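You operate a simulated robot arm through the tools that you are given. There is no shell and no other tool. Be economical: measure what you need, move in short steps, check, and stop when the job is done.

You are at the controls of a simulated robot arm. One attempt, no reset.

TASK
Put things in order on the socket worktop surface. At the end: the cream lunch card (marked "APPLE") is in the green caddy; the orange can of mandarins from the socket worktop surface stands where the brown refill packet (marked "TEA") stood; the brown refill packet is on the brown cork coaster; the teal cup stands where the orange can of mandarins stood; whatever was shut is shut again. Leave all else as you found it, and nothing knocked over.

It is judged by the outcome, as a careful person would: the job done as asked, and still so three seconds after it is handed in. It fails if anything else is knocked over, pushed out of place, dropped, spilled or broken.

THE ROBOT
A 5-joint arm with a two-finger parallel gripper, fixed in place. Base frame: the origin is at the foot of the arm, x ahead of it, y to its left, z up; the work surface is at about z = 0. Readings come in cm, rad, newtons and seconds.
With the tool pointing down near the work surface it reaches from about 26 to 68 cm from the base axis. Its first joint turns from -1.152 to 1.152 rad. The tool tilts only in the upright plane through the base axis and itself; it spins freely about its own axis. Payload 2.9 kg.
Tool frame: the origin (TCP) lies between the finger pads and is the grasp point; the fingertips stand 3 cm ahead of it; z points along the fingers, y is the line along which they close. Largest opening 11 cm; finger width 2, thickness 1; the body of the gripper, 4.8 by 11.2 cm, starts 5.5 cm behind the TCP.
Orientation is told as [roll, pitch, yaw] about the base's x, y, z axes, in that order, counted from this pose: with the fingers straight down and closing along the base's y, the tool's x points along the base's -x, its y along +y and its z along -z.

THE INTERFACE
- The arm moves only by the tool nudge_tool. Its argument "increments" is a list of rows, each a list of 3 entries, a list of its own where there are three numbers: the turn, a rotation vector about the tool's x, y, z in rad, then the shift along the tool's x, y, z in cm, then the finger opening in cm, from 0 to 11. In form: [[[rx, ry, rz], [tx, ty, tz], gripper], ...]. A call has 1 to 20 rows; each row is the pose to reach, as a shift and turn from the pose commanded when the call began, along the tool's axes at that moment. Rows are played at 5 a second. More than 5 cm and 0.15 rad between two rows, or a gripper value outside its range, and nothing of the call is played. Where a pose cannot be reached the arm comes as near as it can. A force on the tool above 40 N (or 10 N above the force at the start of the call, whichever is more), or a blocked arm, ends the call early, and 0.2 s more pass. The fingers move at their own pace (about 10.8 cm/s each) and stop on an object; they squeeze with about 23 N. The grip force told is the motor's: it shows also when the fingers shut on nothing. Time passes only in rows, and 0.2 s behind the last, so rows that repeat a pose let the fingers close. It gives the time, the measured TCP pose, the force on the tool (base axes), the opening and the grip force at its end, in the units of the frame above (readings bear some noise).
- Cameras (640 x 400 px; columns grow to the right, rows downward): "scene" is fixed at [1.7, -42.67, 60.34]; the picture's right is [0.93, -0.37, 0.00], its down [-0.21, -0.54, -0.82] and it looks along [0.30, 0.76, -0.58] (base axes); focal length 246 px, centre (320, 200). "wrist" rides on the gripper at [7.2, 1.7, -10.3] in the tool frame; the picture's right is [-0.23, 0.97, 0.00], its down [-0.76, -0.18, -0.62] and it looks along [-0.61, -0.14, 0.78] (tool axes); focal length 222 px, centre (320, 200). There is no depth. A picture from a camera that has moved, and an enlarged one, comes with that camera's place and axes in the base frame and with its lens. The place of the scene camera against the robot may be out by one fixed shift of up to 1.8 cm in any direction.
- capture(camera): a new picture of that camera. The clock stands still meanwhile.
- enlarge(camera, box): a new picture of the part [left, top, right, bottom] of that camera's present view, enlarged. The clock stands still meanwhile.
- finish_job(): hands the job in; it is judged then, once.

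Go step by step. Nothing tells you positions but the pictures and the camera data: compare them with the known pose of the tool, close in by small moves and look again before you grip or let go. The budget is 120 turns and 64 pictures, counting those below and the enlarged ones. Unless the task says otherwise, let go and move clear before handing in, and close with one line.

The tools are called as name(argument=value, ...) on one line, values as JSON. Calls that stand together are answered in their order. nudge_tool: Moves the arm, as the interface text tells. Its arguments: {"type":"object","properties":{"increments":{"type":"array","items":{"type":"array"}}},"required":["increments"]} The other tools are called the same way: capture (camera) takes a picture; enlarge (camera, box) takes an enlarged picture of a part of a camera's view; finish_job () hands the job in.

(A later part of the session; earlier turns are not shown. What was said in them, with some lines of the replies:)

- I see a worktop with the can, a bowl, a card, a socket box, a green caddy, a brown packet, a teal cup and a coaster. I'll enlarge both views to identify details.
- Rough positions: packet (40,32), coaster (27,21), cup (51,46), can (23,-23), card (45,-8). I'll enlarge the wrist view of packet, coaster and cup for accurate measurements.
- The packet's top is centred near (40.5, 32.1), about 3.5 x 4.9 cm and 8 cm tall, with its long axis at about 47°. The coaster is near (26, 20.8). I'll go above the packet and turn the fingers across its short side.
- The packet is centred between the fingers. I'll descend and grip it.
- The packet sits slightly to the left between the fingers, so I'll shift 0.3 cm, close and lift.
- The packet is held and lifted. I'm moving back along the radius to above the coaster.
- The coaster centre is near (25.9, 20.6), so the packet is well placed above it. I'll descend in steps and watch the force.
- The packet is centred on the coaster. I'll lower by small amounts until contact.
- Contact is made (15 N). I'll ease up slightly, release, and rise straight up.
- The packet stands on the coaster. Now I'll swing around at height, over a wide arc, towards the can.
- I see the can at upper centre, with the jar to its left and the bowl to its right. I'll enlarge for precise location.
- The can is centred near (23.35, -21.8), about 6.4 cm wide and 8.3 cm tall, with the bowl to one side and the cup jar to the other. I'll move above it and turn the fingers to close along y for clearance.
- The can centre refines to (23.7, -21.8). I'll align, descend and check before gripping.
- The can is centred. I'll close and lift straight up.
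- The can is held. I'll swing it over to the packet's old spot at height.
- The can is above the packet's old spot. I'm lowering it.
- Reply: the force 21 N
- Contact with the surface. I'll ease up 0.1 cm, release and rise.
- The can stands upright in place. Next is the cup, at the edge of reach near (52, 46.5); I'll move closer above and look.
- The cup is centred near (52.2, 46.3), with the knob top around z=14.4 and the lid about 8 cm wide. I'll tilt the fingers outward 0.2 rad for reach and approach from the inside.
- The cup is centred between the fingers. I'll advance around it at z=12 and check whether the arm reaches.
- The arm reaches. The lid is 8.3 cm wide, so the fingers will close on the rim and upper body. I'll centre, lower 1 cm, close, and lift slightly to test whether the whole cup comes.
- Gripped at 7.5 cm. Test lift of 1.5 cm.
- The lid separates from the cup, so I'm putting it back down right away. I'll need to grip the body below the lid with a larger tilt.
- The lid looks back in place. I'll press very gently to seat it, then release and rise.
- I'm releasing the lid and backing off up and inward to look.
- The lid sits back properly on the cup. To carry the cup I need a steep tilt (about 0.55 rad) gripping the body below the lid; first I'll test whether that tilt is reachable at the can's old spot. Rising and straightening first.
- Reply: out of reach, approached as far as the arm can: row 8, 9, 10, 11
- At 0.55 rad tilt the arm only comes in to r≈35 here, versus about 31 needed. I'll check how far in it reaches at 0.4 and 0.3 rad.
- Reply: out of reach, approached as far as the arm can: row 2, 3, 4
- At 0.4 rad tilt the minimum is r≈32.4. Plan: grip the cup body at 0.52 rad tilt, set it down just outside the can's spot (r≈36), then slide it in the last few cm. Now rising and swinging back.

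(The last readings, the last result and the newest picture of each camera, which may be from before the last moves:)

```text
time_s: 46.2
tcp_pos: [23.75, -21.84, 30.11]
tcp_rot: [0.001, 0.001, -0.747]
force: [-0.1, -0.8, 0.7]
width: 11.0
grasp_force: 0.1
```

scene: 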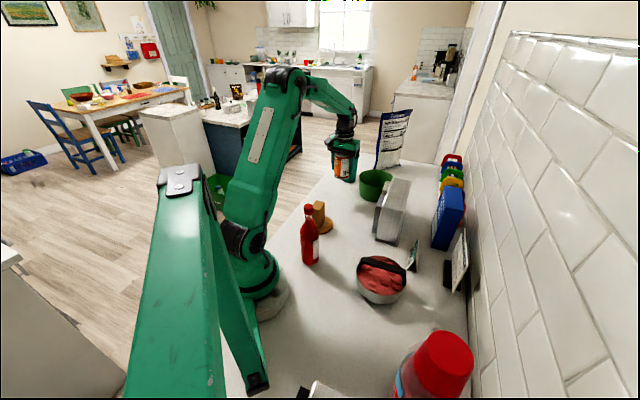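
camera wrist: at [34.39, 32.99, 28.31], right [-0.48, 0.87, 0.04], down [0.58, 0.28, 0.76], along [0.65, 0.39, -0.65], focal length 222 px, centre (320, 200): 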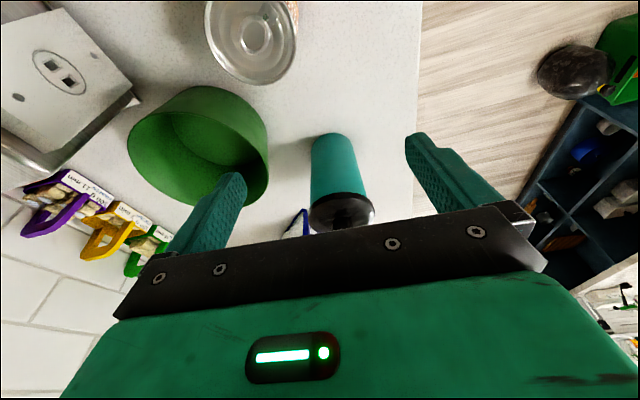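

nudge_tool(increments=[[[0, 0, -0.105], [-0.62, 4.85, 0], 11], [[0, 0, -0.211], [-0.88, 9.72, 0], 11], [[0, 0, -0.317], [-0.5, 14.55, 0], 11], [[0, 0, -0.422], [0.73, 19.27, 0], 11], [[0, 0, -0.528], [2.6, 23.8, 0], 11], [[0, 0, -0.633], [4.84, 28.13, 0], 11], [[0, 0, -0.739], [7.44, 32.26, 0], 11], [[0, 0, -0.845], [10.26, 36.2, 0], 11], [[0, 0, -0.95], [13.22, 39.99, 0], 11], [[0, 0, -1.056], [16.34, 43.65, 0], 11], [[0, 0, -1.161], [19.6, 47.17, 0], 11], [[0, 0, -1.267], [22.93, 50.63, 0], 11], [[0, 0, -1.372], [25.18, 52.77, 0], 11], [[0, 0, -1.478], [27.12, 54.65, 0], 11], [[0, 0, -1.478], [27.12, 54.65, 0], 11]])

nudge_tool(increments=[[[0, -0.12, 0], [0, 0, 3], 11], [[0, -0.24, 0], [0, 0, 6], 11], [[0, -0.36, 0], [0, 0, 8], 11], [[0, -0.48, 0], [-1, 0, 10], 11], [[0, -0.52, 0], [-2, 0, 12], 11], [[0, -0.52, 0], [-2, 0, 12], 11]])

capture(camera="wrist")

```text
time_s: 49.4
tcp_pos: [41.07, 36.44, 30.09]
tcp_rot: [-0.001, 0.0, 0.735]
force: [0.1, 0.4, -0.2]
width: 11.04
grasp_force: 0.0
```

```text
time_s: 50.8
tcp_pos: [42.52, 37.82, 18.23]
tcp_rot: [-0.002, -0.52, 0.732]
force: [0.2, 0.7, 0.1]
width: 11.01
grasp_force: 0.0
```

```text
25 pictures are left
camera wrist: at [32.86, 31.53, 23.57], right [-0.5, 0.86, 0.11], down [0.38, 0.1, 0.92], along [0.78, 0.51, -0.38], focal length 222 px, centre (320, 200)
```

wrist: 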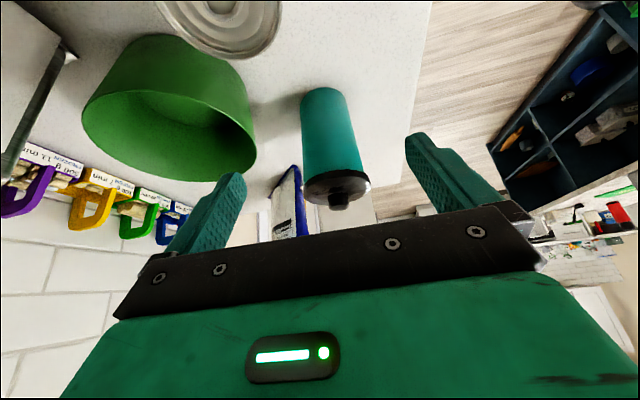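

The cup is centred near (51.5, 46.3) and its profile is clear. I'll move in along the finger direction to just short of the grasp and check.

nudge_tool(increments=[[[0, 0, 0], [-2.65, 0.1, 3.82], 10], [[0, 0, 0], [-3.9, 0.2, 6.27], 10], [[0, 0, 0], [-4.31, 0.28, 9.38], 10], [[0, 0, 0], [-4.3, 0.3, 11.6], 10], [[0, 0, 0], [-4.3, 0.3, 11.6], 10]])

capture(camera="wrist")

enlarge(camera="scene", box=[310, 110, 410, 200])

```text
time_s: 52.0
tcp_pos: [49.37, 44.39, 10.35]
tcp_rot: [0.0, -0.52, 0.733]
force: [1.0, 0.7, -0.3]
width: 10.01
grasp_force: 0.0
```

```text
24 pictures are left
camera wrist: at [39.77, 38.0, 15.72], right [-0.5, 0.86, 0.11], down [0.38, 0.1, 0.92], along [0.78, 0.51, -0.38], focal length 222 px, centre (320, 200)
```

wrist: 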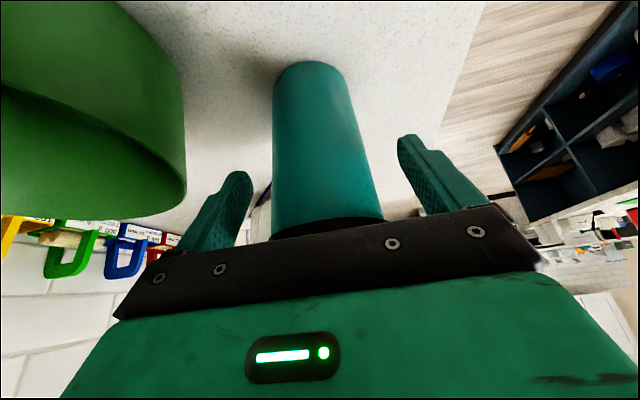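

```text
4.44 times, centred on (360, 155) of scene
camera zoom: at [1.7, -42.67, 60.34], right [0.93, -0.37, 0.0], down [-0.21, -0.54, -0.82], along [0.3, 0.76, -0.58], focal length 1094 px, centre (142, 400)
```

zoom: 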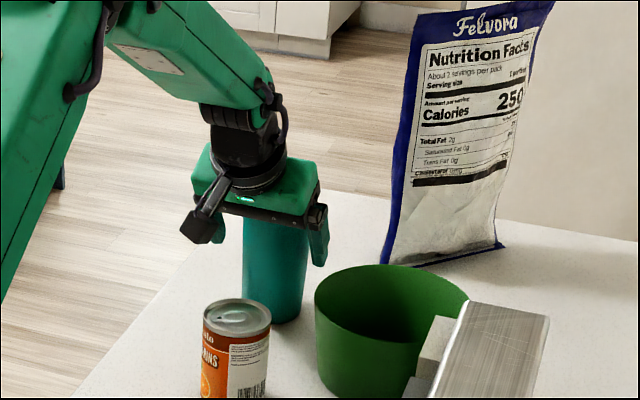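

Alignment is good, with the lid just ahead of the palm. I'll advance the last 2.2 cm slowly.

nudge_tool(increments=[[[0, 0, 0], [0, 0, 1], 10], [[0, 0, 0], [0, 0, 1.7], 10], [[0, 0, 0], [0, 0, 2.2], 10], [[0, 0, 0], [0, 0, 2.2], 10]])

enlarge(camera="scene", box=[330, 125, 400, 190])

capture(camera="wrist")

```text
time_s: 53.0
tcp_pos: [50.24, 45.2, 8.41]
tcp_rot: [0.001, -0.523, 0.733]
force: [-0.9, -2.0, 9.4]
width: 10.01
grasp_force: 0.1
```

```text
6.15 times, centred on (365, 158) of scene
camera zoom: at [1.69, -42.68, 60.34], right [0.93, -0.37, 0.0], down [-0.21, -0.54, -0.82], along [0.3, 0.76, -0.58], focal length 1515 px, centre (43, 462)
```

zoom: 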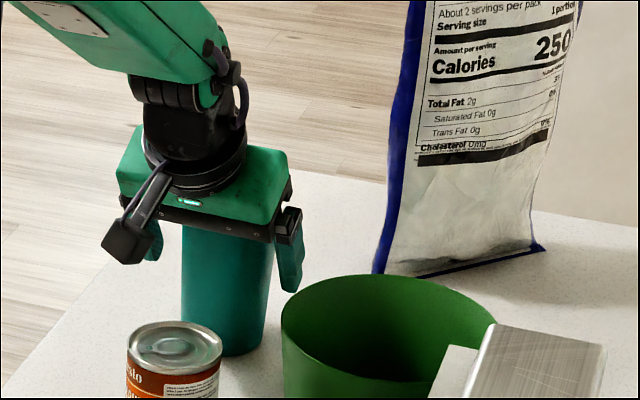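

```text
21 pictures are left
camera wrist: at [40.6, 38.79, 13.83], right [-0.5, 0.86, 0.11], down [0.38, 0.1, 0.92], along [0.78, 0.51, -0.37], focal length 222 px, centre (320, 200)
```

wrist: 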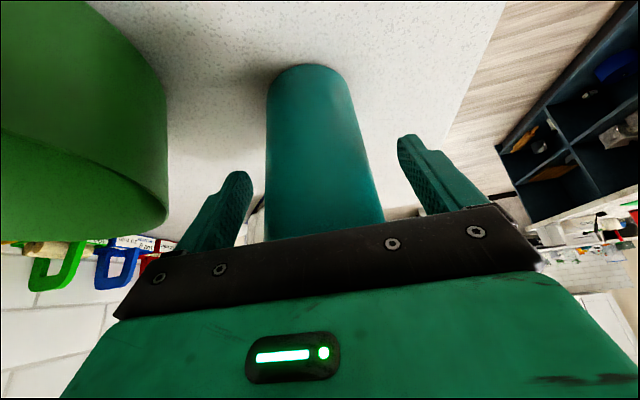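

The palm is just touching the lid (9 N), so I'll back off 0.4 cm and close.

nudge_tool(increments=[[[0, 0, 0], [0, 0, -0.4], 10], [[0, 0, 0], [0, 0, -0.4], 10], [[0, 0, 0], [0, 0, -0.4], 8], [[0, 0, 0], [0, 0, -0.4], 6], [[0, 0, 0], [0, 0, -0.4], 5.5], [[0, 0, 0], [0, 0, -0.4], 5.5]])

```text
time_s: 54.4
tcp_pos: [50.07, 44.98, 8.7]
tcp_rot: [-0.001, -0.518, 0.733]
force: [1.1, 0.1, -0.4]
width: 6.87
grasp_force: 23.2
```

Width is 6.87 cm, so I'm on the body and not the lid. Test lift.

nudge_tool(increments=[[[0, 0, 0], [-0.3, 0, -0.52], 5.5], [[0, 0, 0], [-0.6, 0, -1.04], 5.5], [[0, 0, 0], [-1.0, 0, -1.74], 5.5], [[0, 0, 0], [-1.0, 0, -1.74], 5.5]])

capture(camera="wrist")

```text
time_s: 55.4
tcp_pos: [50.07, 45.07, 10.7]
tcp_rot: [-0.001, -0.521, 0.732]
force: [-0.1, -0.1, -2.0]
width: 6.87
grasp_force: 23.5
```

```text
20 pictures are left
camera wrist: at [40.36, 38.63, 16.06], right [-0.5, 0.86, 0.11], down [0.38, 0.1, 0.92], along [0.78, 0.51, -0.38], focal length 222 px, centre (320, 200)
```

wrist: 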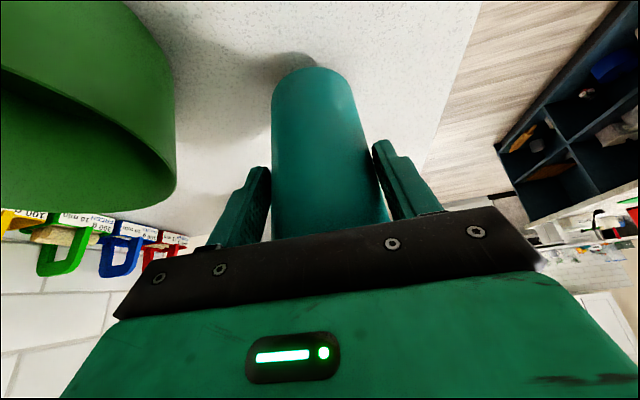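

The whole cup lifts together. I'll raise it and retract radially, keeping the same tilt.

nudge_tool(increments=[[[0, 0, 0], [-1.99, 0, -3.47], 5.5], [[0, 0, 0], [-3.98, 0, -6.94], 5.5], [[0, 0, 0], [-3.11, 0, -11.47], 5.5], [[0, 0, 0], [-0.88, 0, -15.63], 5.5], [[0, 0, 0], [1.6, 0, -19.36], 5.5], [[0, 0, 0], [4.57, 0, -22.2], 5.5], [[0, 0, 0], [8.04, 0, -24.2], 5.5], [[0, 0, 0], [11.51, 0, -26.19], 5.5], [[0, 0, 0], [13.25, 0, -27.18], 5.5], [[0, 0, 0], [13.25, 0, -27.18], 5.5]])

```text
time_s: 57.6
tcp_pos: [31.4, 28.11, 27.62]
tcp_rot: [0.001, -0.52, 0.732]
force: [0.0, -0.1, -2.1]
width: 6.86
grasp_force: 22.9
```

Now a circular swing about the base axis at constant radius and tilt to the can's direction.

nudge_tool(increments=[[[0.0564, 0, 0.0985], [0.235, -4.77, -0.135], 5.5], [[0.113, 0, 0.197], [0.94, -9.49, -0.54], 5.5], [[0.169, 0, 0.2956], [2.1, -14.08, -1.2], 5.5], [[0.2256, 0, 0.394], [3.71, -18.49, -2.12], 5.5], [[0.282, 0, 0.4926], [5.74, -22.66, -3.29], 5.5], [[0.3385, 0, 0.591], [8.16, -26.54, -4.67], 5.5], [[0.395, 0, 0.69], [10.95, -30.08, -6.27], 5.5], [[0.451, 0, 0.788], [14.08, -33.23, -8.06], 5.5], [[0.508, 0, 0.887], [17.48, -35.95, -10.01], 5.5], [[0.564, 0, 0.985], [21.14, -38.21, -12.11], 5.5], [[0.6205, 0, 1.084], [25.0, -39.98, -14.31], 5.5], [[0.677, 0, 1.182], [29.0, -41.24, -16.6], 5.5], [[0.733, 0, 1.28], [33.09, -41.96, -18.95], 5.5], [[0.733, 0, 1.28], [33.09, -41.96, -18.95], 5.5]])

capture(camera="wrist")

enlarge(camera="scene", box=[280, 150, 520, 400])

```text
time_s: 60.6
tcp_pos: [30.99, -28.48, 27.62]
tcp_rot: [-0.001, -0.521, -0.744]
force: [0.1, 0.2, -3.5]
width: 6.85
grasp_force: 23.2
```

```text
19 pictures are left
camera wrist: at [23.56, -19.47, 33.05], right [0.8, 0.58, 0.11], down [0.14, -0.37, 0.92], along [0.58, -0.72, -0.38], focal length 222 px, centre (320, 200)
```

wrist: 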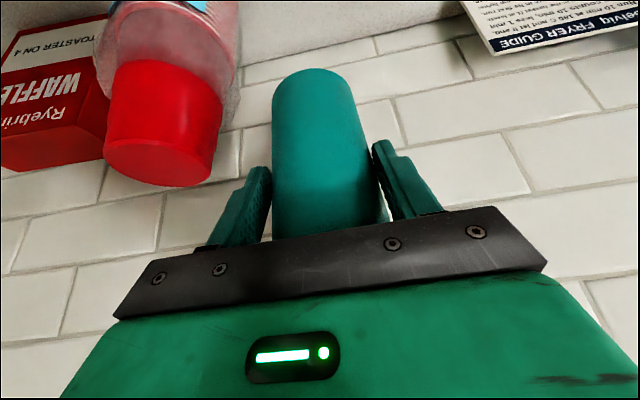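

```text
1.60 times, centred on (400, 275) of scene
camera zoom: at [1.7, -42.68, 60.34], right [0.93, -0.37, 0.0], down [-0.21, -0.54, -0.82], along [0.3, 0.76, -0.58], focal length 394 px, centre (192, 80)
```

zoom: 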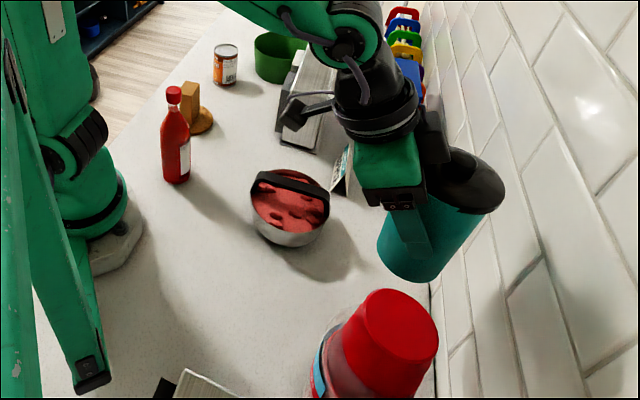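

The cup is held upright. I'm moving inward to r≈35, then descending most of the way.

nudge_tool(increments=[[[0, 0, 0], [3.47, 0, -1.99], 5.5], [[0, 0, 0], [6.25, 0, -3.58], 5.5], [[0, 0, 0], [8.24, 0, -0.11], 5.5], [[0, 0, 0], [10.23, 0, 3.37], 5.5], [[0, 0, 0], [12.21, 0, 6.84], 5.5], [[0, 0, 0], [14.2, 0, 10.31], 5.5], [[0, 0, 0], [14.2, 0, 10.31], 5.5]])

enlarge(camera="scene", box=[280, 200, 480, 400])

```text
time_s: 62.2
tcp_pos: [25.72, -23.43, 11.51]
tcp_rot: [0.003, -0.522, -0.744]
force: [0.1, 0.5, -2.9]
width: 6.84
grasp_force: 22.7
```

```text
2.00 times, centred on (380, 300) of scene
camera zoom: at [1.7, -42.68, 60.34], right [0.93, -0.37, 0.0], down [-0.21, -0.54, -0.82], along [0.3, 0.76, -0.58], focal length 492 px, centre (200, 0)
```

zoom: 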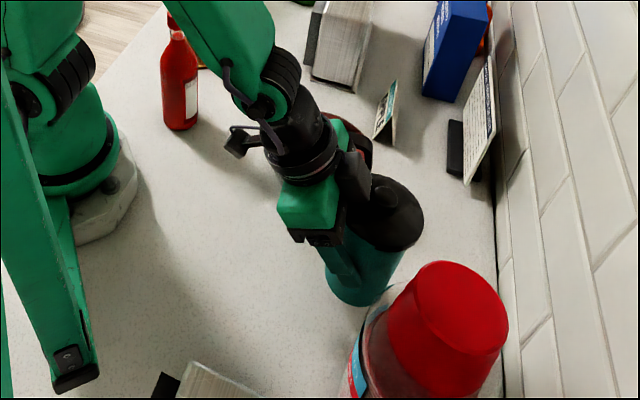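

Clear of the jar and bowl. I'm lowering to contact.

nudge_tool(increments=[[[0, 0, 0], [0.75, 0, 1.3], 5.5], [[0, 0, 0], [1.24, 0, 2.17], 5.5], [[0, 0, 0], [1.34, 0, 2.34], 5.5], [[0, 0, 0], [1.42, 0, 2.47], 5.5], [[0, 0, 0], [1.42, 0, 2.47], 5.5]])

```text
time_s: 63.4
tcp_pos: [25.79, -23.64, 8.91]
tcp_rot: [0.001, -0.521, -0.744]
force: [-0.6, 0.4, -3.3]
width: 6.82
grasp_force: 23.3
```

nudge_tool(increments=[[[0, 0, 0], [0.07, 0, 0.13], 5.5], [[0, 0, 0], [0.14, 0, 0.24], 5.5], [[0, 0, 0], [0.17, 0, 0.3], 5.5], [[0, 0, 0], [0.17, 0, 0.3], 5.5]])

```text
time_s: 64.4
tcp_pos: [25.78, -23.69, 8.63]
tcp_rot: [0.002, -0.526, -0.744]
force: [-7.1, -0.9, 18.1]
width: 6.88
grasp_force: 23.0
```

Contact at 18 N. I'll ease up, open fully, and withdraw straight up, then look.

nudge_tool(increments=[[[0, 0, 0], [-0.07, 0, -0.12], 5.5], [[0, 0, 0], [-0.07, 0, -0.12], 7.5], [[0, 0, 0], [-0.07, 0, -0.12], 9.5], [[0, 0, 0], [-0.07, 0, -0.12], 11], [[0, 0, 0], [-0.07, 0, -0.12], 11], [[0, 0, 0], [-0.5, 0, -0.87], 11], [[0, 0, 0], [-1.49, 0, -2.6], 11], [[0, 0, 0], [-3.48, 0, -6.08], 11], [[0, 0, 0], [-5.47, 0, -9.55], 11], [[0, 0, 0], [-7.46, 0, -13.0], 11], [[0, 0, 0], [-9.45, 0, -16.5], 11], [[0, 0, 0], [-9.45, 0, -16.5], 11]])

capture(camera="wrist")

enlarge(camera="scene", box=[300, 240, 460, 400])

```text
time_s: 67.0
tcp_pos: [25.53, -23.52, 27.64]
tcp_rot: [0.0, -0.52, -0.743]
force: [-0.4, 0.6, -1.1]
width: 10.99
grasp_force: 0.1
```

```text
16 pictures are left
camera wrist: at [18.24, -14.5, 33.03], right [0.8, 0.58, 0.11], down [0.14, -0.37, 0.92], along [0.58, -0.72, -0.38], focal length 222 px, centre (320, 200)
```

wrist: 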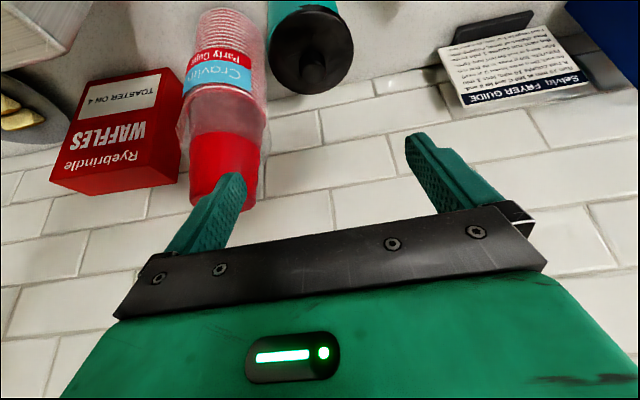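

```text
2.50 times, centred on (380, 320) of scene
camera zoom: at [1.7, -42.67, 60.34], right [0.93, -0.37, 0.0], down [-0.21, -0.54, -0.82], along [0.3, 0.76, -0.58], focal length 615 px, centre (170, -100)
```

zoom: 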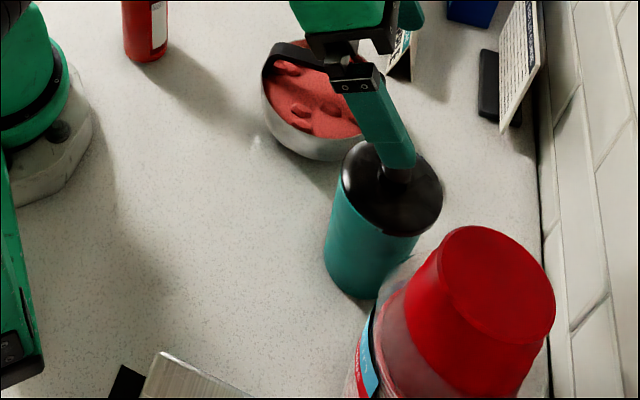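

The cup stands upright with its lid on at about (27.4, -24.6), 4.6 cm outside the can's spot. The wall rules out an inward tilt, so I'll grip the lid rim radially with the tool vertical and slide the cup along the surface without lifting. Straighten and spin first.

nudge_tool(increments=[[[0, 0.13, 0], [0, 0, 0], 11], [[0, 0.26, 0], [0, 0, 0], 11], [[0, 0.39, 0], [0, 0, 0], 11], [[0, 0.52, 0], [0, 0, 0], 11], [[0, 0.52, 0], [0, 0, 0], 11]])

nudge_tool(increments=[[[0, 0, 0.14], [0, 0, 0], 11], [[0, 0, 0.28], [0, 0, 0], 11], [[0, 0, 0.42], [0, 0, 0], 11], [[0, 0, 0.56], [0, 0, 0], 11], [[0, 0, 0.7], [0, 0, 0], 11], [[0, 0, 0.84], [0, 0, 0], 11], [[0, 0, 0.98], [0, 0, 0], 11], [[0, 0, 1.12], [0, 0, 0], 11], [[0, 0, 1.26], [0, 0, 0], 11], [[0, 0, 1.4], [0, 0, 0], 11], [[0, 0, 1.54], [0, 0, 0], 11], [[0, 0, 1.567], [0, 0, 0], 11], [[0, 0, 1.567], [0, 0, 0], 11]])

capture(camera="wrist")

```text
time_s: 68.2
tcp_pos: [25.8, -23.6, 27.62]
tcp_rot: [0.0, 0.001, -0.744]
force: [0.5, 0.0, 0.4]
width: 11.0
grasp_force: 0.1
```

```text
time_s: 71.0
tcp_pos: [25.78, -23.56, 27.49]
tcp_rot: [-0.002, -0.001, -2.313]
force: [0.3, 0.3, -0.1]
width: 11.01
grasp_force: 0.1
```

```text
14 pictures are left
camera wrist: at [31.85, -19.37, 37.85], right [0.57, -0.82, 0.0], down [-0.64, -0.44, 0.62], along [-0.51, -0.35, -0.78], focal length 222 px, centre (320, 200)
```

wrist: 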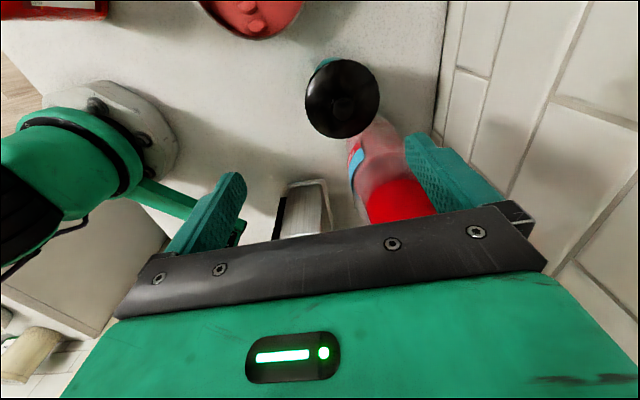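

The lid is near (28.0, -24.8). Moving above it and checking again.

nudge_tool(increments=[[[0, 0, 0], [0.25, 1.2, 3], 11], [[0, 0, 0], [0.5, 2.3, 6.5], 11], [[0, 0, 0], [0.5, 2.3, 6.5], 11]])

capture(camera="wrist")

```text
time_s: 71.8
tcp_pos: [27.95, -24.85, 21.01]
tcp_rot: [0.001, 0.001, -2.308]
force: [0.8, -0.8, -0.4]
width: 11.01
grasp_force: 0.1
```

```text
13 pictures are left
camera wrist: at [33.91, -20.6, 31.39], right [0.57, -0.82, 0.0], down [-0.64, -0.44, 0.62], along [-0.51, -0.35, -0.78], focal length 222 px, centre (320, 200)
```

wrist: 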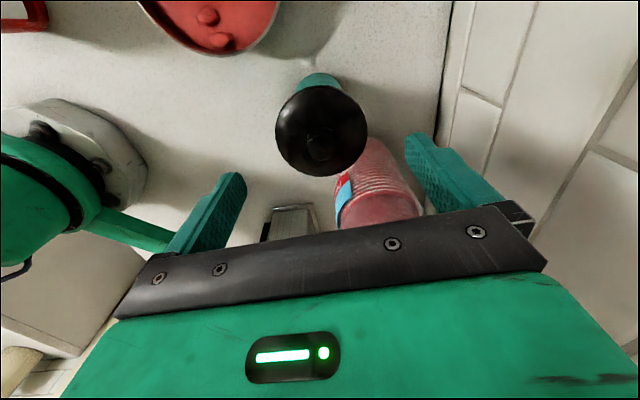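

The lid is centred under the tool. Descend around the lid and close on its rim, without lifting.

nudge_tool(increments=[[[0, 0, 0], [0, 0, 3], 11], [[0, 0, 0], [0, 0, 6], 11], [[0, 0, 0], [0, 0, 8.5], 11], [[0, 0, 0], [0, 0, 10], 11], [[0, 0, 0], [0, 0, 10], 9], [[0, 0, 0], [0, 0, 10], 7.5], [[0, 0, 0], [0, 0, 10], 7], [[0, 0, 0], [0, 0, 10], 7]])

enlarge(camera="scene", box=[300, 240, 460, 400])

```text
time_s: 73.6
tcp_pos: [28.01, -24.74, 10.99]
tcp_rot: [-0.001, 0.001, -2.309]
force: [-0.3, 0.9, 0.8]
width: 7.52
grasp_force: 22.9
```

```text
2.50 times, centred on (380, 320) of scene
camera zoom: at [1.7, -42.67, 60.34], right [0.93, -0.37, 0.0], down [-0.21, -0.54, -0.82], along [0.3, 0.76, -0.58], focal length 615 px, centre (170, -100)
```

zoom: 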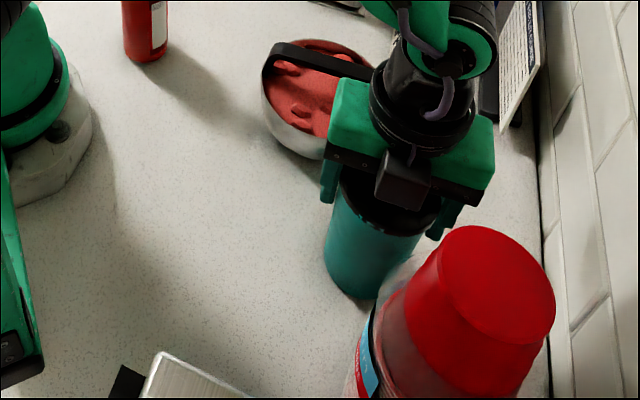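

The lid rim is gripped at 7.52 cm. I'll slide 1.2 cm inward first and check.

nudge_tool(increments=[[[0, 0, 0], [-0.05, -0.3, 0], 7], [[0, 0, 0], [-0.09, -0.6, 0], 7], [[0, 0, 0], [-0.14, -0.9, 0], 7], [[0, 0, 0], [-0.19, -1.2, 0], 7], [[0, 0, 0], [-0.19, -1.2, 0], 7]])

enlarge(camera="scene", box=[300, 240, 460, 400])

```text
time_s: 74.8
tcp_pos: [26.75, -24.15, 10.91]
tcp_rot: [0.0, -0.001, -2.308]
force: [1.2, -1.0, 2.5]
width: 7.5
grasp_force: 23.1
```

```text
2.50 times, centred on (380, 320) of scene
camera zoom: at [1.7, -42.67, 60.34], right [0.93, -0.37, 0.0], down [-0.21, -0.54, -0.82], along [0.3, 0.76, -0.58], focal length 615 px, centre (170, -100)
```

zoom: 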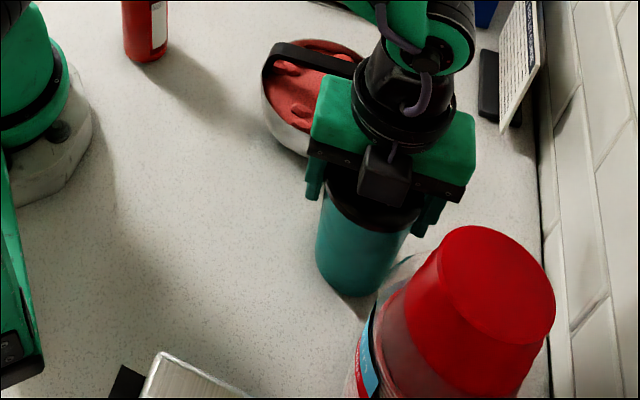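

The cup slides along with small force. Continuing the remaining 4 cm slowly.

nudge_tool(increments=[[[0, 0, 0], [-0.05, -0.35, 0], 7], [[0, 0, 0], [-0.1, -0.7, 0], 7], [[0, 0, 0], [-0.16, -1.05, 0], 7], [[0, 0, 0], [-0.21, -1.4, 0], 7], [[0, 0, 0], [-0.26, -1.75, 0], 7], [[0, 0, 0], [-0.32, -2.1, 0], 7], [[0, 0, 0], [-0.37, -2.45, 0], 7], [[0, 0, 0], [-0.43, -2.8, 0], 7], [[0, 0, 0], [-0.48, -3.15, 0], 7], [[0, 0, 0], [-0.54, -3.5, 0], 7], [[0, 0, 0], [-0.59, -3.8, 0], 7], [[0, 0, 0], [-0.61, -4.0, 0], 7], [[0, 0, 0], [-0.61, -4.0, 0], 7]])

enlarge(camera="scene", box=[300, 240, 460, 400])

```text
time_s: 77.6
tcp_pos: [23.47, -21.95, 10.98]
tcp_rot: [-0.001, 0.002, -2.307]
force: [1.4, -0.2, 0.3]
width: 7.54
grasp_force: 23.0
```

```text
2.50 times, centred on (380, 320) of scene
camera zoom: at [1.7, -42.67, 60.34], right [0.93, -0.37, 0.0], down [-0.21, -0.54, -0.82], along [0.3, 0.76, -0.58], focal length 615 px, centre (170, -100)
```

zoom: 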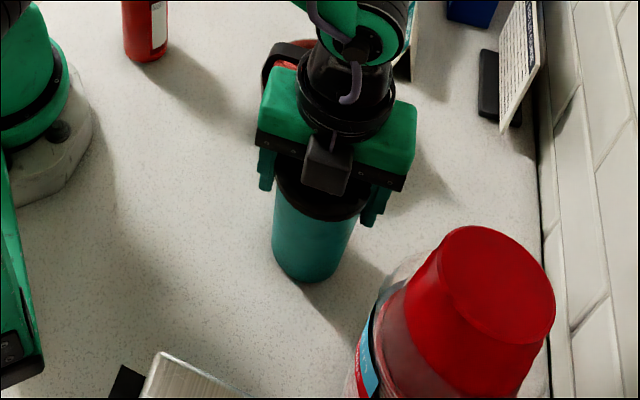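

The cup base now matches where the can's base was in the scene view. Releasing and rising straight up.

nudge_tool(increments=[[[0, 0, 0], [0, 0, 0], 8], [[0, 0, 0], [0, 0, 0], 9.5], [[0, 0, 0], [0, 0, 0], 11], [[0, 0, 0], [0, 0, 0], 11], [[0, 0, 0], [0, 0, -3], 11], [[0, 0, 0], [0, 0, -7], 11], [[0, 0, 0], [0, 0, -11], 11], [[0, 0, 0], [0, 0, -15], 11], [[0, 0, 0], [0, 0, -19], 11], [[0, 0, 0], [0, 0, -19], 11]])

capture(camera="wrist")

```text
time_s: 79.8
tcp_pos: [23.41, -21.84, 30.15]
tcp_rot: [-0.001, 0.0, -2.31]
force: [-0.2, -1.0, 0.7]
width: 10.99
grasp_force: 0.0
```

```text
9 pictures are left
camera wrist: at [29.42, -17.61, 40.47], right [0.57, -0.82, 0.0], down [-0.64, -0.44, 0.62], along [-0.51, -0.35, -0.78], focal length 222 px, centre (320, 200)
```

wrist: 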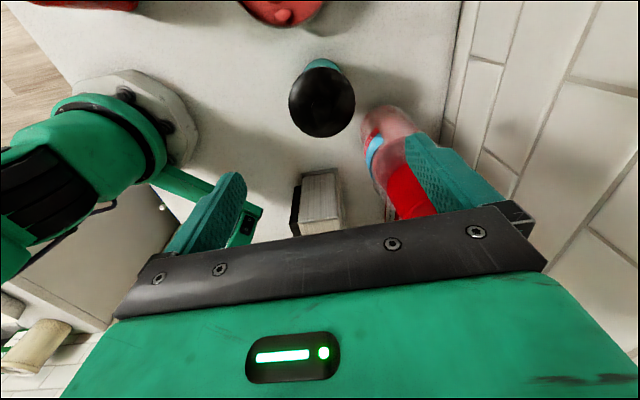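

The cup stands upright with its lid on in the can's old spot. Next is the tent-shaped card near (47.3, -6.2), ridge at about 44°; I'll move above it with the fingers across the ridge.

nudge_tool(increments=[[[0, 0, -0.148], [1.38, 0.35, 0], 11], [[0, 0, -0.296], [2.76, 0.7, 0], 11], [[0, 0, -0.444], [4.14, 1.06, 0], 11], [[0, 0, -0.592], [5.52, 1.41, 0], 11], [[0, 0, -0.74], [6.9, 1.76, 0], 11], [[0, 0, -0.888], [8.28, 2.11, 0], 11], [[0, 0, -1.036], [9.66, 2.47, 0], 11], [[0, 0, -1.184], [11.04, 2.82, 0], 11], [[0, 0, -1.332], [12.42, 3.17, 0], 11], [[0, 0, -1.48], [13.8, 3.53, 0], 11], [[0, 0, -1.628], [15.18, 3.88, 0], 11], [[0, 0, -1.776], [16.56, 4.23, 0], 11], [[0, 0, -1.924], [17.94, 4.58, 0], 11], [[0, 0, -2.072], [19.32, 4.93, 0], 11], [[0, 0, -2.22], [20.7, 5.29, 0], 11], [[0, 0, -2.368], [22.08, 5.64, 0], 11], [[0, 0, -2.516], [23.46, 5.99, 1], 11], [[0, 0, -2.664], [24.84, 6.35, 3], 11], [[0, 0, -2.812], [26.22, 6.7, 5], 11], [[0, 0, -2.96], [27.6, 7.05, 7], 11]])

nudge_tool(increments=[[[0, 0, -0.12], [0, 0, 2], 9], [[0, 0, -0.12], [0, 0, 2], 9]])

capture(camera="wrist")

```text
time_s: 84.0
tcp_pos: [47.03, -6.26, 23.0]
tcp_rot: [0.0, -0.001, 0.654]
force: [-0.3, 1.0, -0.3]
width: 10.99
grasp_force: 0.0
```

```text
time_s: 84.6
tcp_pos: [47.06, -6.3, 21.12]
tcp_rot: [0.001, 0.0, 0.772]
force: [0.6, -0.8, 1.1]
width: 9.0
grasp_force: 0.0
```

```text
8 pictures are left
camera wrist: at [40.62, -10.07, 31.43], right [-0.52, 0.86, 0.0], down [0.67, 0.4, 0.62], along [0.53, 0.32, -0.78], focal length 222 px, centre (320, 200)
```

wrist: 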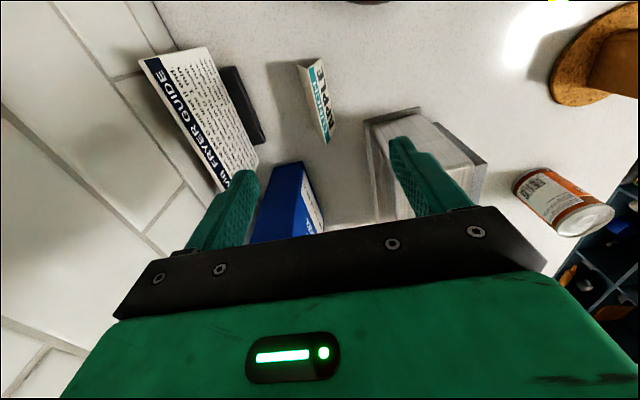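

The card sits between the fingers. I'll enlarge it for shape and exact position.

enlarge(camera="wrist", box=[260, 40, 380, 160])

```text
3.33 times, centred on (320, 100) of wrist
camera zoom: at [40.62, -10.07, 31.43], right [-0.52, 0.86, 0.0], down [0.67, 0.4, 0.62], along [0.53, 0.32, -0.78], focal length 740 px, centre (320, 533)
```

zoom: 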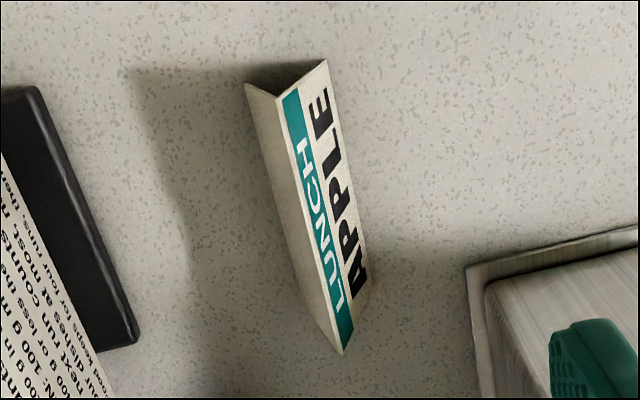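

It's a tent card, 8.4 cm long, 3 cm wide at the base and 6 cm tall, centred at (47.25, -6.3), already under the tool. I'll descend and grip low.

nudge_tool(increments=[[[0, 0, 0], [-0.13, -0.1, 4], 8], [[0, 0, -0.02], [-0.13, -0.1, 8], 8], [[0, 0, -0.02], [-0.13, -0.1, 12], 8], [[0, 0, -0.02], [-0.13, -0.1, 15], 8], [[0, 0, -0.02], [-0.13, -0.1, 17.2], 8], [[0, 0, -0.02], [-0.13, -0.1, 17.2], 8], [[0, 0, -0.02], [-0.13, -0.1, 17.2], 5], [[0, 0, -0.02], [-0.13, -0.1, 17.2], 2.5], [[0, 0, -0.02], [-0.13, -0.1, 17.2], 1.5], [[0, 0, -0.02], [-0.13, -0.1, 17.2], 1.5]])

```text
time_s: 86.8
tcp_pos: [47.16, -6.29, 3.87]
tcp_rot: [0.0, 0.0, 0.79]
force: [-0.5, -1.1, -0.6]
width: 2.2
grasp_force: 22.6
```

Gripped at 2.2 cm. Lifting and checking.

nudge_tool(increments=[[[0, 0, 0], [0, 0, -1], 1.5], [[0, 0, 0], [0, 0, -3], 1.5], [[0, 0, 0], [0, 0, -6], 1.5], [[0, 0, 0], [0, 0, -10], 1.5], [[0, 0, 0], [0, 0, -14], 1.5], [[0, 0, 0], [0, 0, -18], 1.5], [[0, 0, 0], [0, 0, -22], 1.5], [[0, 0, 0], [0, 0, -25], 1.5], [[0, 0, 0], [0, 0, -25], 1.5]])

capture(camera="wrist")

```text
time_s: 88.8
tcp_pos: [47.32, -6.0, 28.86]
tcp_rot: [-0.002, 0.0, 0.79]
force: [-0.1, -1.6, 0.6]
width: 2.15
grasp_force: 22.4
```

```text
6 pictures are left
camera wrist: at [41.1, -10.04, 39.22], right [-0.53, 0.85, 0.0], down [0.66, 0.42, 0.62], along [0.53, 0.33, -0.78], focal length 222 px, centre (320, 200)
```

wrist: 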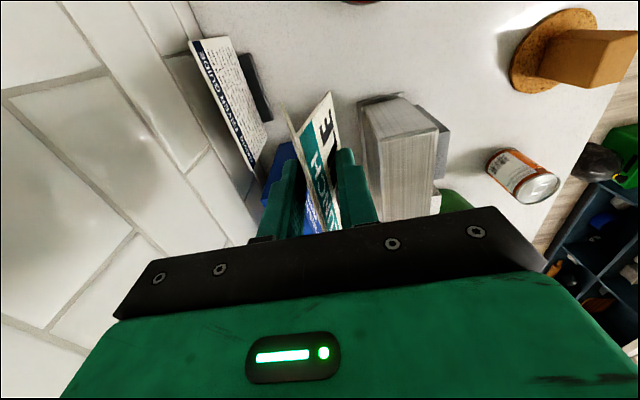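

The card is held. Carrying it at height to above the caddy, near (54, 30.3), turning so the gripper body stays clear of the socket box.

nudge_tool(increments=[[[0, 0, 0.141], [-2.35, 1.6, 0], 1.5], [[0, 0, 0.282], [-4.7, 3.2, 0], 1.5], [[0, 0, 0.423], [-7.04, 4.8, 0], 1.5], [[0, 0, 0.564], [-9.38, 6.4, 0], 1.5], [[0, 0, 0.705], [-11.7, 8, 0], 1.5], [[0, 0, 0.846], [-14.1, 9.6, 0], 1.5], [[0, 0, 0.987], [-16.4, 11.2, 0], 1.5], [[0, 0, 1.128], [-18.8, 12.8, 0], 1.5], [[0, 0, 1.269], [-21.1, 14.4, 0], 1.5], [[0, 0, 1.41], [-23.5, 16, 0], 1.5], [[0, 0, 1.551], [-25.8, 17.6, 0], 1.5], [[0, 0, 1.692], [-28.2, 19.2, 0], 1.5], [[0, 0, 1.83], [-30.5, 20.8, 0], 1.5], [[0, 0, 1.83], [-30.5, 20.8, 3], 1.5], [[0, 0, 1.83], [-30.5, 20.8, 6], 1.5], [[0, 0, 1.83], [-30.5, 20.8, 6], 1.5]])

capture(camera="wrist")

```text
time_s: 92.2
tcp_pos: [54.27, 29.98, 22.78]
tcp_rot: [0.0, 0.0, -1.04]
force: [0.7, 0.5, -0.5]
width: 2.09
grasp_force: 22.8
```

```text
5 pictures are left
camera wrist: at [51.98, 37.1, 33.19], right [0.95, 0.3, 0.0], down [0.23, -0.75, 0.62], along [0.19, -0.6, -0.78], focal length 222 px, centre (320, 200)
```

wrist: 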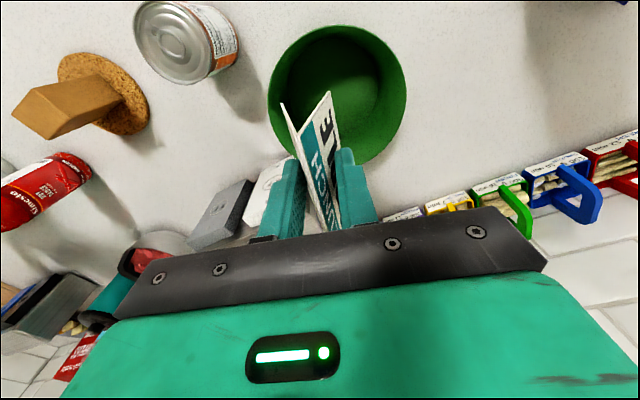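

The caddy centre is at about (55.3, 32.1). Align and lower the card in.

nudge_tool(increments=[[[0, 0, 0], [1.28, 1.97, 1], 1.5], [[0, 0, 0], [1.28, 1.97, 5], 1.5], [[0, 0, 0], [1.28, 1.97, 8], 1.5], [[0, 0, 0], [1.28, 1.97, 8], 1.5]])

capture(camera="wrist")

```text
time_s: 93.2
tcp_pos: [55.32, 32.02, 14.68]
tcp_rot: [0.0, 0.0, -1.042]
force: [0.3, 0.4, -0.6]
width: 2.09
grasp_force: 23.0
```

```text
4 pictures are left
camera wrist: at [53.16, 39.17, 25.05], right [0.95, 0.3, 0.0], down [0.23, -0.75, 0.62], along [0.19, -0.59, -0.78], focal length 222 px, centre (320, 200)
```

wrist: 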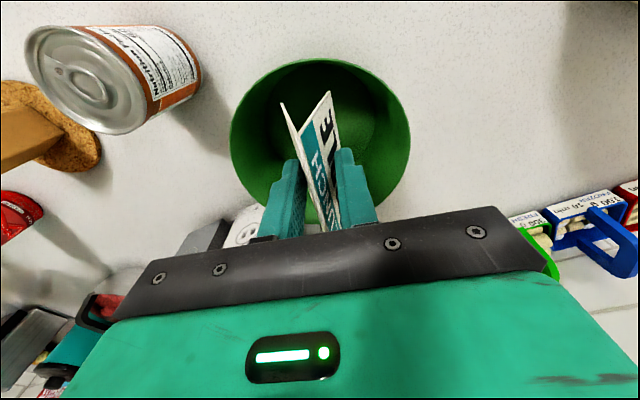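

Well centred. Lowering into the caddy.

nudge_tool(increments=[[[0, 0, 0], [0.3, 0, 3], 1.5], [[0, 0, 0], [0.3, 0, 6], 1.5], [[0, 0, 0], [0.3, 0, 8], 1.5], [[0, 0, 0], [0.3, 0, 9.2], 1.5], [[0, 0, 0], [0.3, 0, 9.7], 1.5], [[0, 0, 0], [0.3, 0, 9.7], 1.5]])

```text
time_s: 94.6
tcp_pos: [55.11, 32.45, 5.14]
tcp_rot: [-0.001, 0.0, -1.04]
force: [0.9, -0.2, 0.0]
width: 2.06
grasp_force: 23.6
```

nudge_tool(increments=[[[0, 0, 0], [0, 0, 0.2], 1.5], [[0, 0, 0], [0, 0, 0.4], 1.5], [[0, 0, 0], [0, 0, 0.4], 1.5]])

```text
time_s: 95.4
tcp_pos: [54.99, 32.49, 4.66]
tcp_rot: [-0.001, -0.001, -1.04]
force: [0.0, -1.9, 0.7]
width: 2.05
grasp_force: 22.8
```

Still free, under a centimetre above the floor. I'll open gently to 4.5 cm and rise straight up.

nudge_tool(increments=[[[0, 0, 0], [0, 0, 0], 3], [[0, 0, 0], [0, 0, 0], 4.5], [[0, 0, 0], [0, 0, 0], 4.5], [[0, 0, 0], [0, 0, -3], 4.5], [[0, 0, 0], [0, 0, -7], 4.5], [[0, 0, 0], [0, 0, -11], 4.5], [[0, 0, 0], [0, 0, -15], 4.5], [[0, 0, 0], [0, 0, -19], 4.5], [[0, 0, 0], [0, 0, -22], 4.5], [[0, 0, 0], [0, 0, -22], 4.5]])

capture(camera="wrist")

capture(camera="scene")

```text
time_s: 97.6
tcp_pos: [54.81, 32.23, 26.6]
tcp_rot: [-0.002, -0.002, -1.041]
force: [1.0, -0.2, 0.0]
width: 4.48
grasp_force: 0.0
out of reach, approached as far as the arm can: row 9, 10
```

```text
3 pictures are left
camera wrist: at [52.47, 39.37, 36.91], right [0.95, 0.3, 0.0], down [0.23, -0.75, 0.62], along [0.18, -0.6, -0.78], focal length 222 px, centre (320, 200)
```

wrist: 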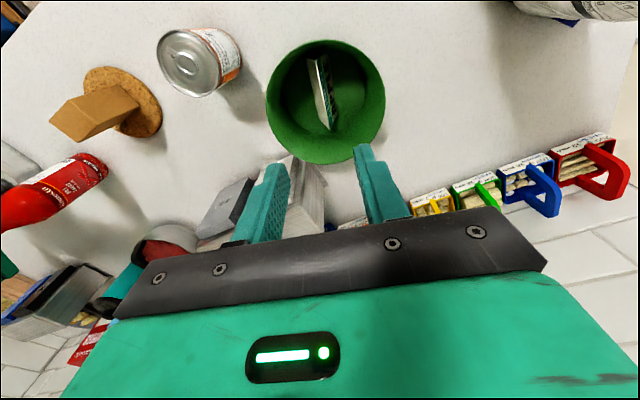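

```text
2 pictures are left
```

scene: 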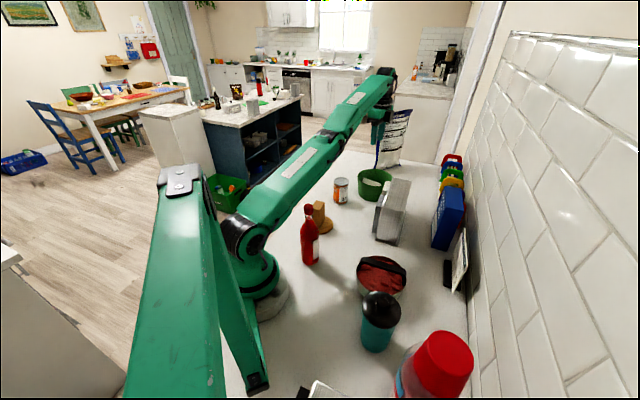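

All items are in place; I'll check the cup and its lid closely before handing in.

enlarge(camera="scene", box=[330, 240, 430, 360])

```text
3.33 times, centred on (380, 300) of scene
camera zoom: at [1.7, -42.67, 60.34], right [0.93, -0.37, 0.0], down [-0.21, -0.54, -0.82], along [0.3, 0.76, -0.58], focal length 820 px, centre (120, -133)
```

zoom: 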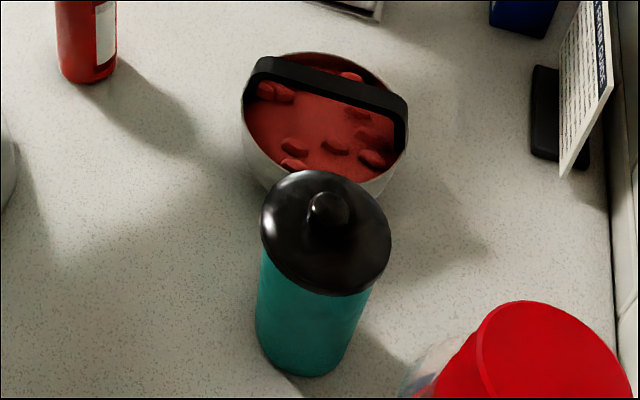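

The cup stands upright with its lid seated. The can, packet and card are where they should be, and the arm is clear.

finish_job()

```text
The job is handed in.
```

The job is handed in: the card is in the green caddy, the packet is on the cork coaster, the can stands where the packet stood, and the cup stands where the can stood. The cup's lid came up about 1.5 cm on my first grip. I set it straight back, and it looked seated in the last picture.
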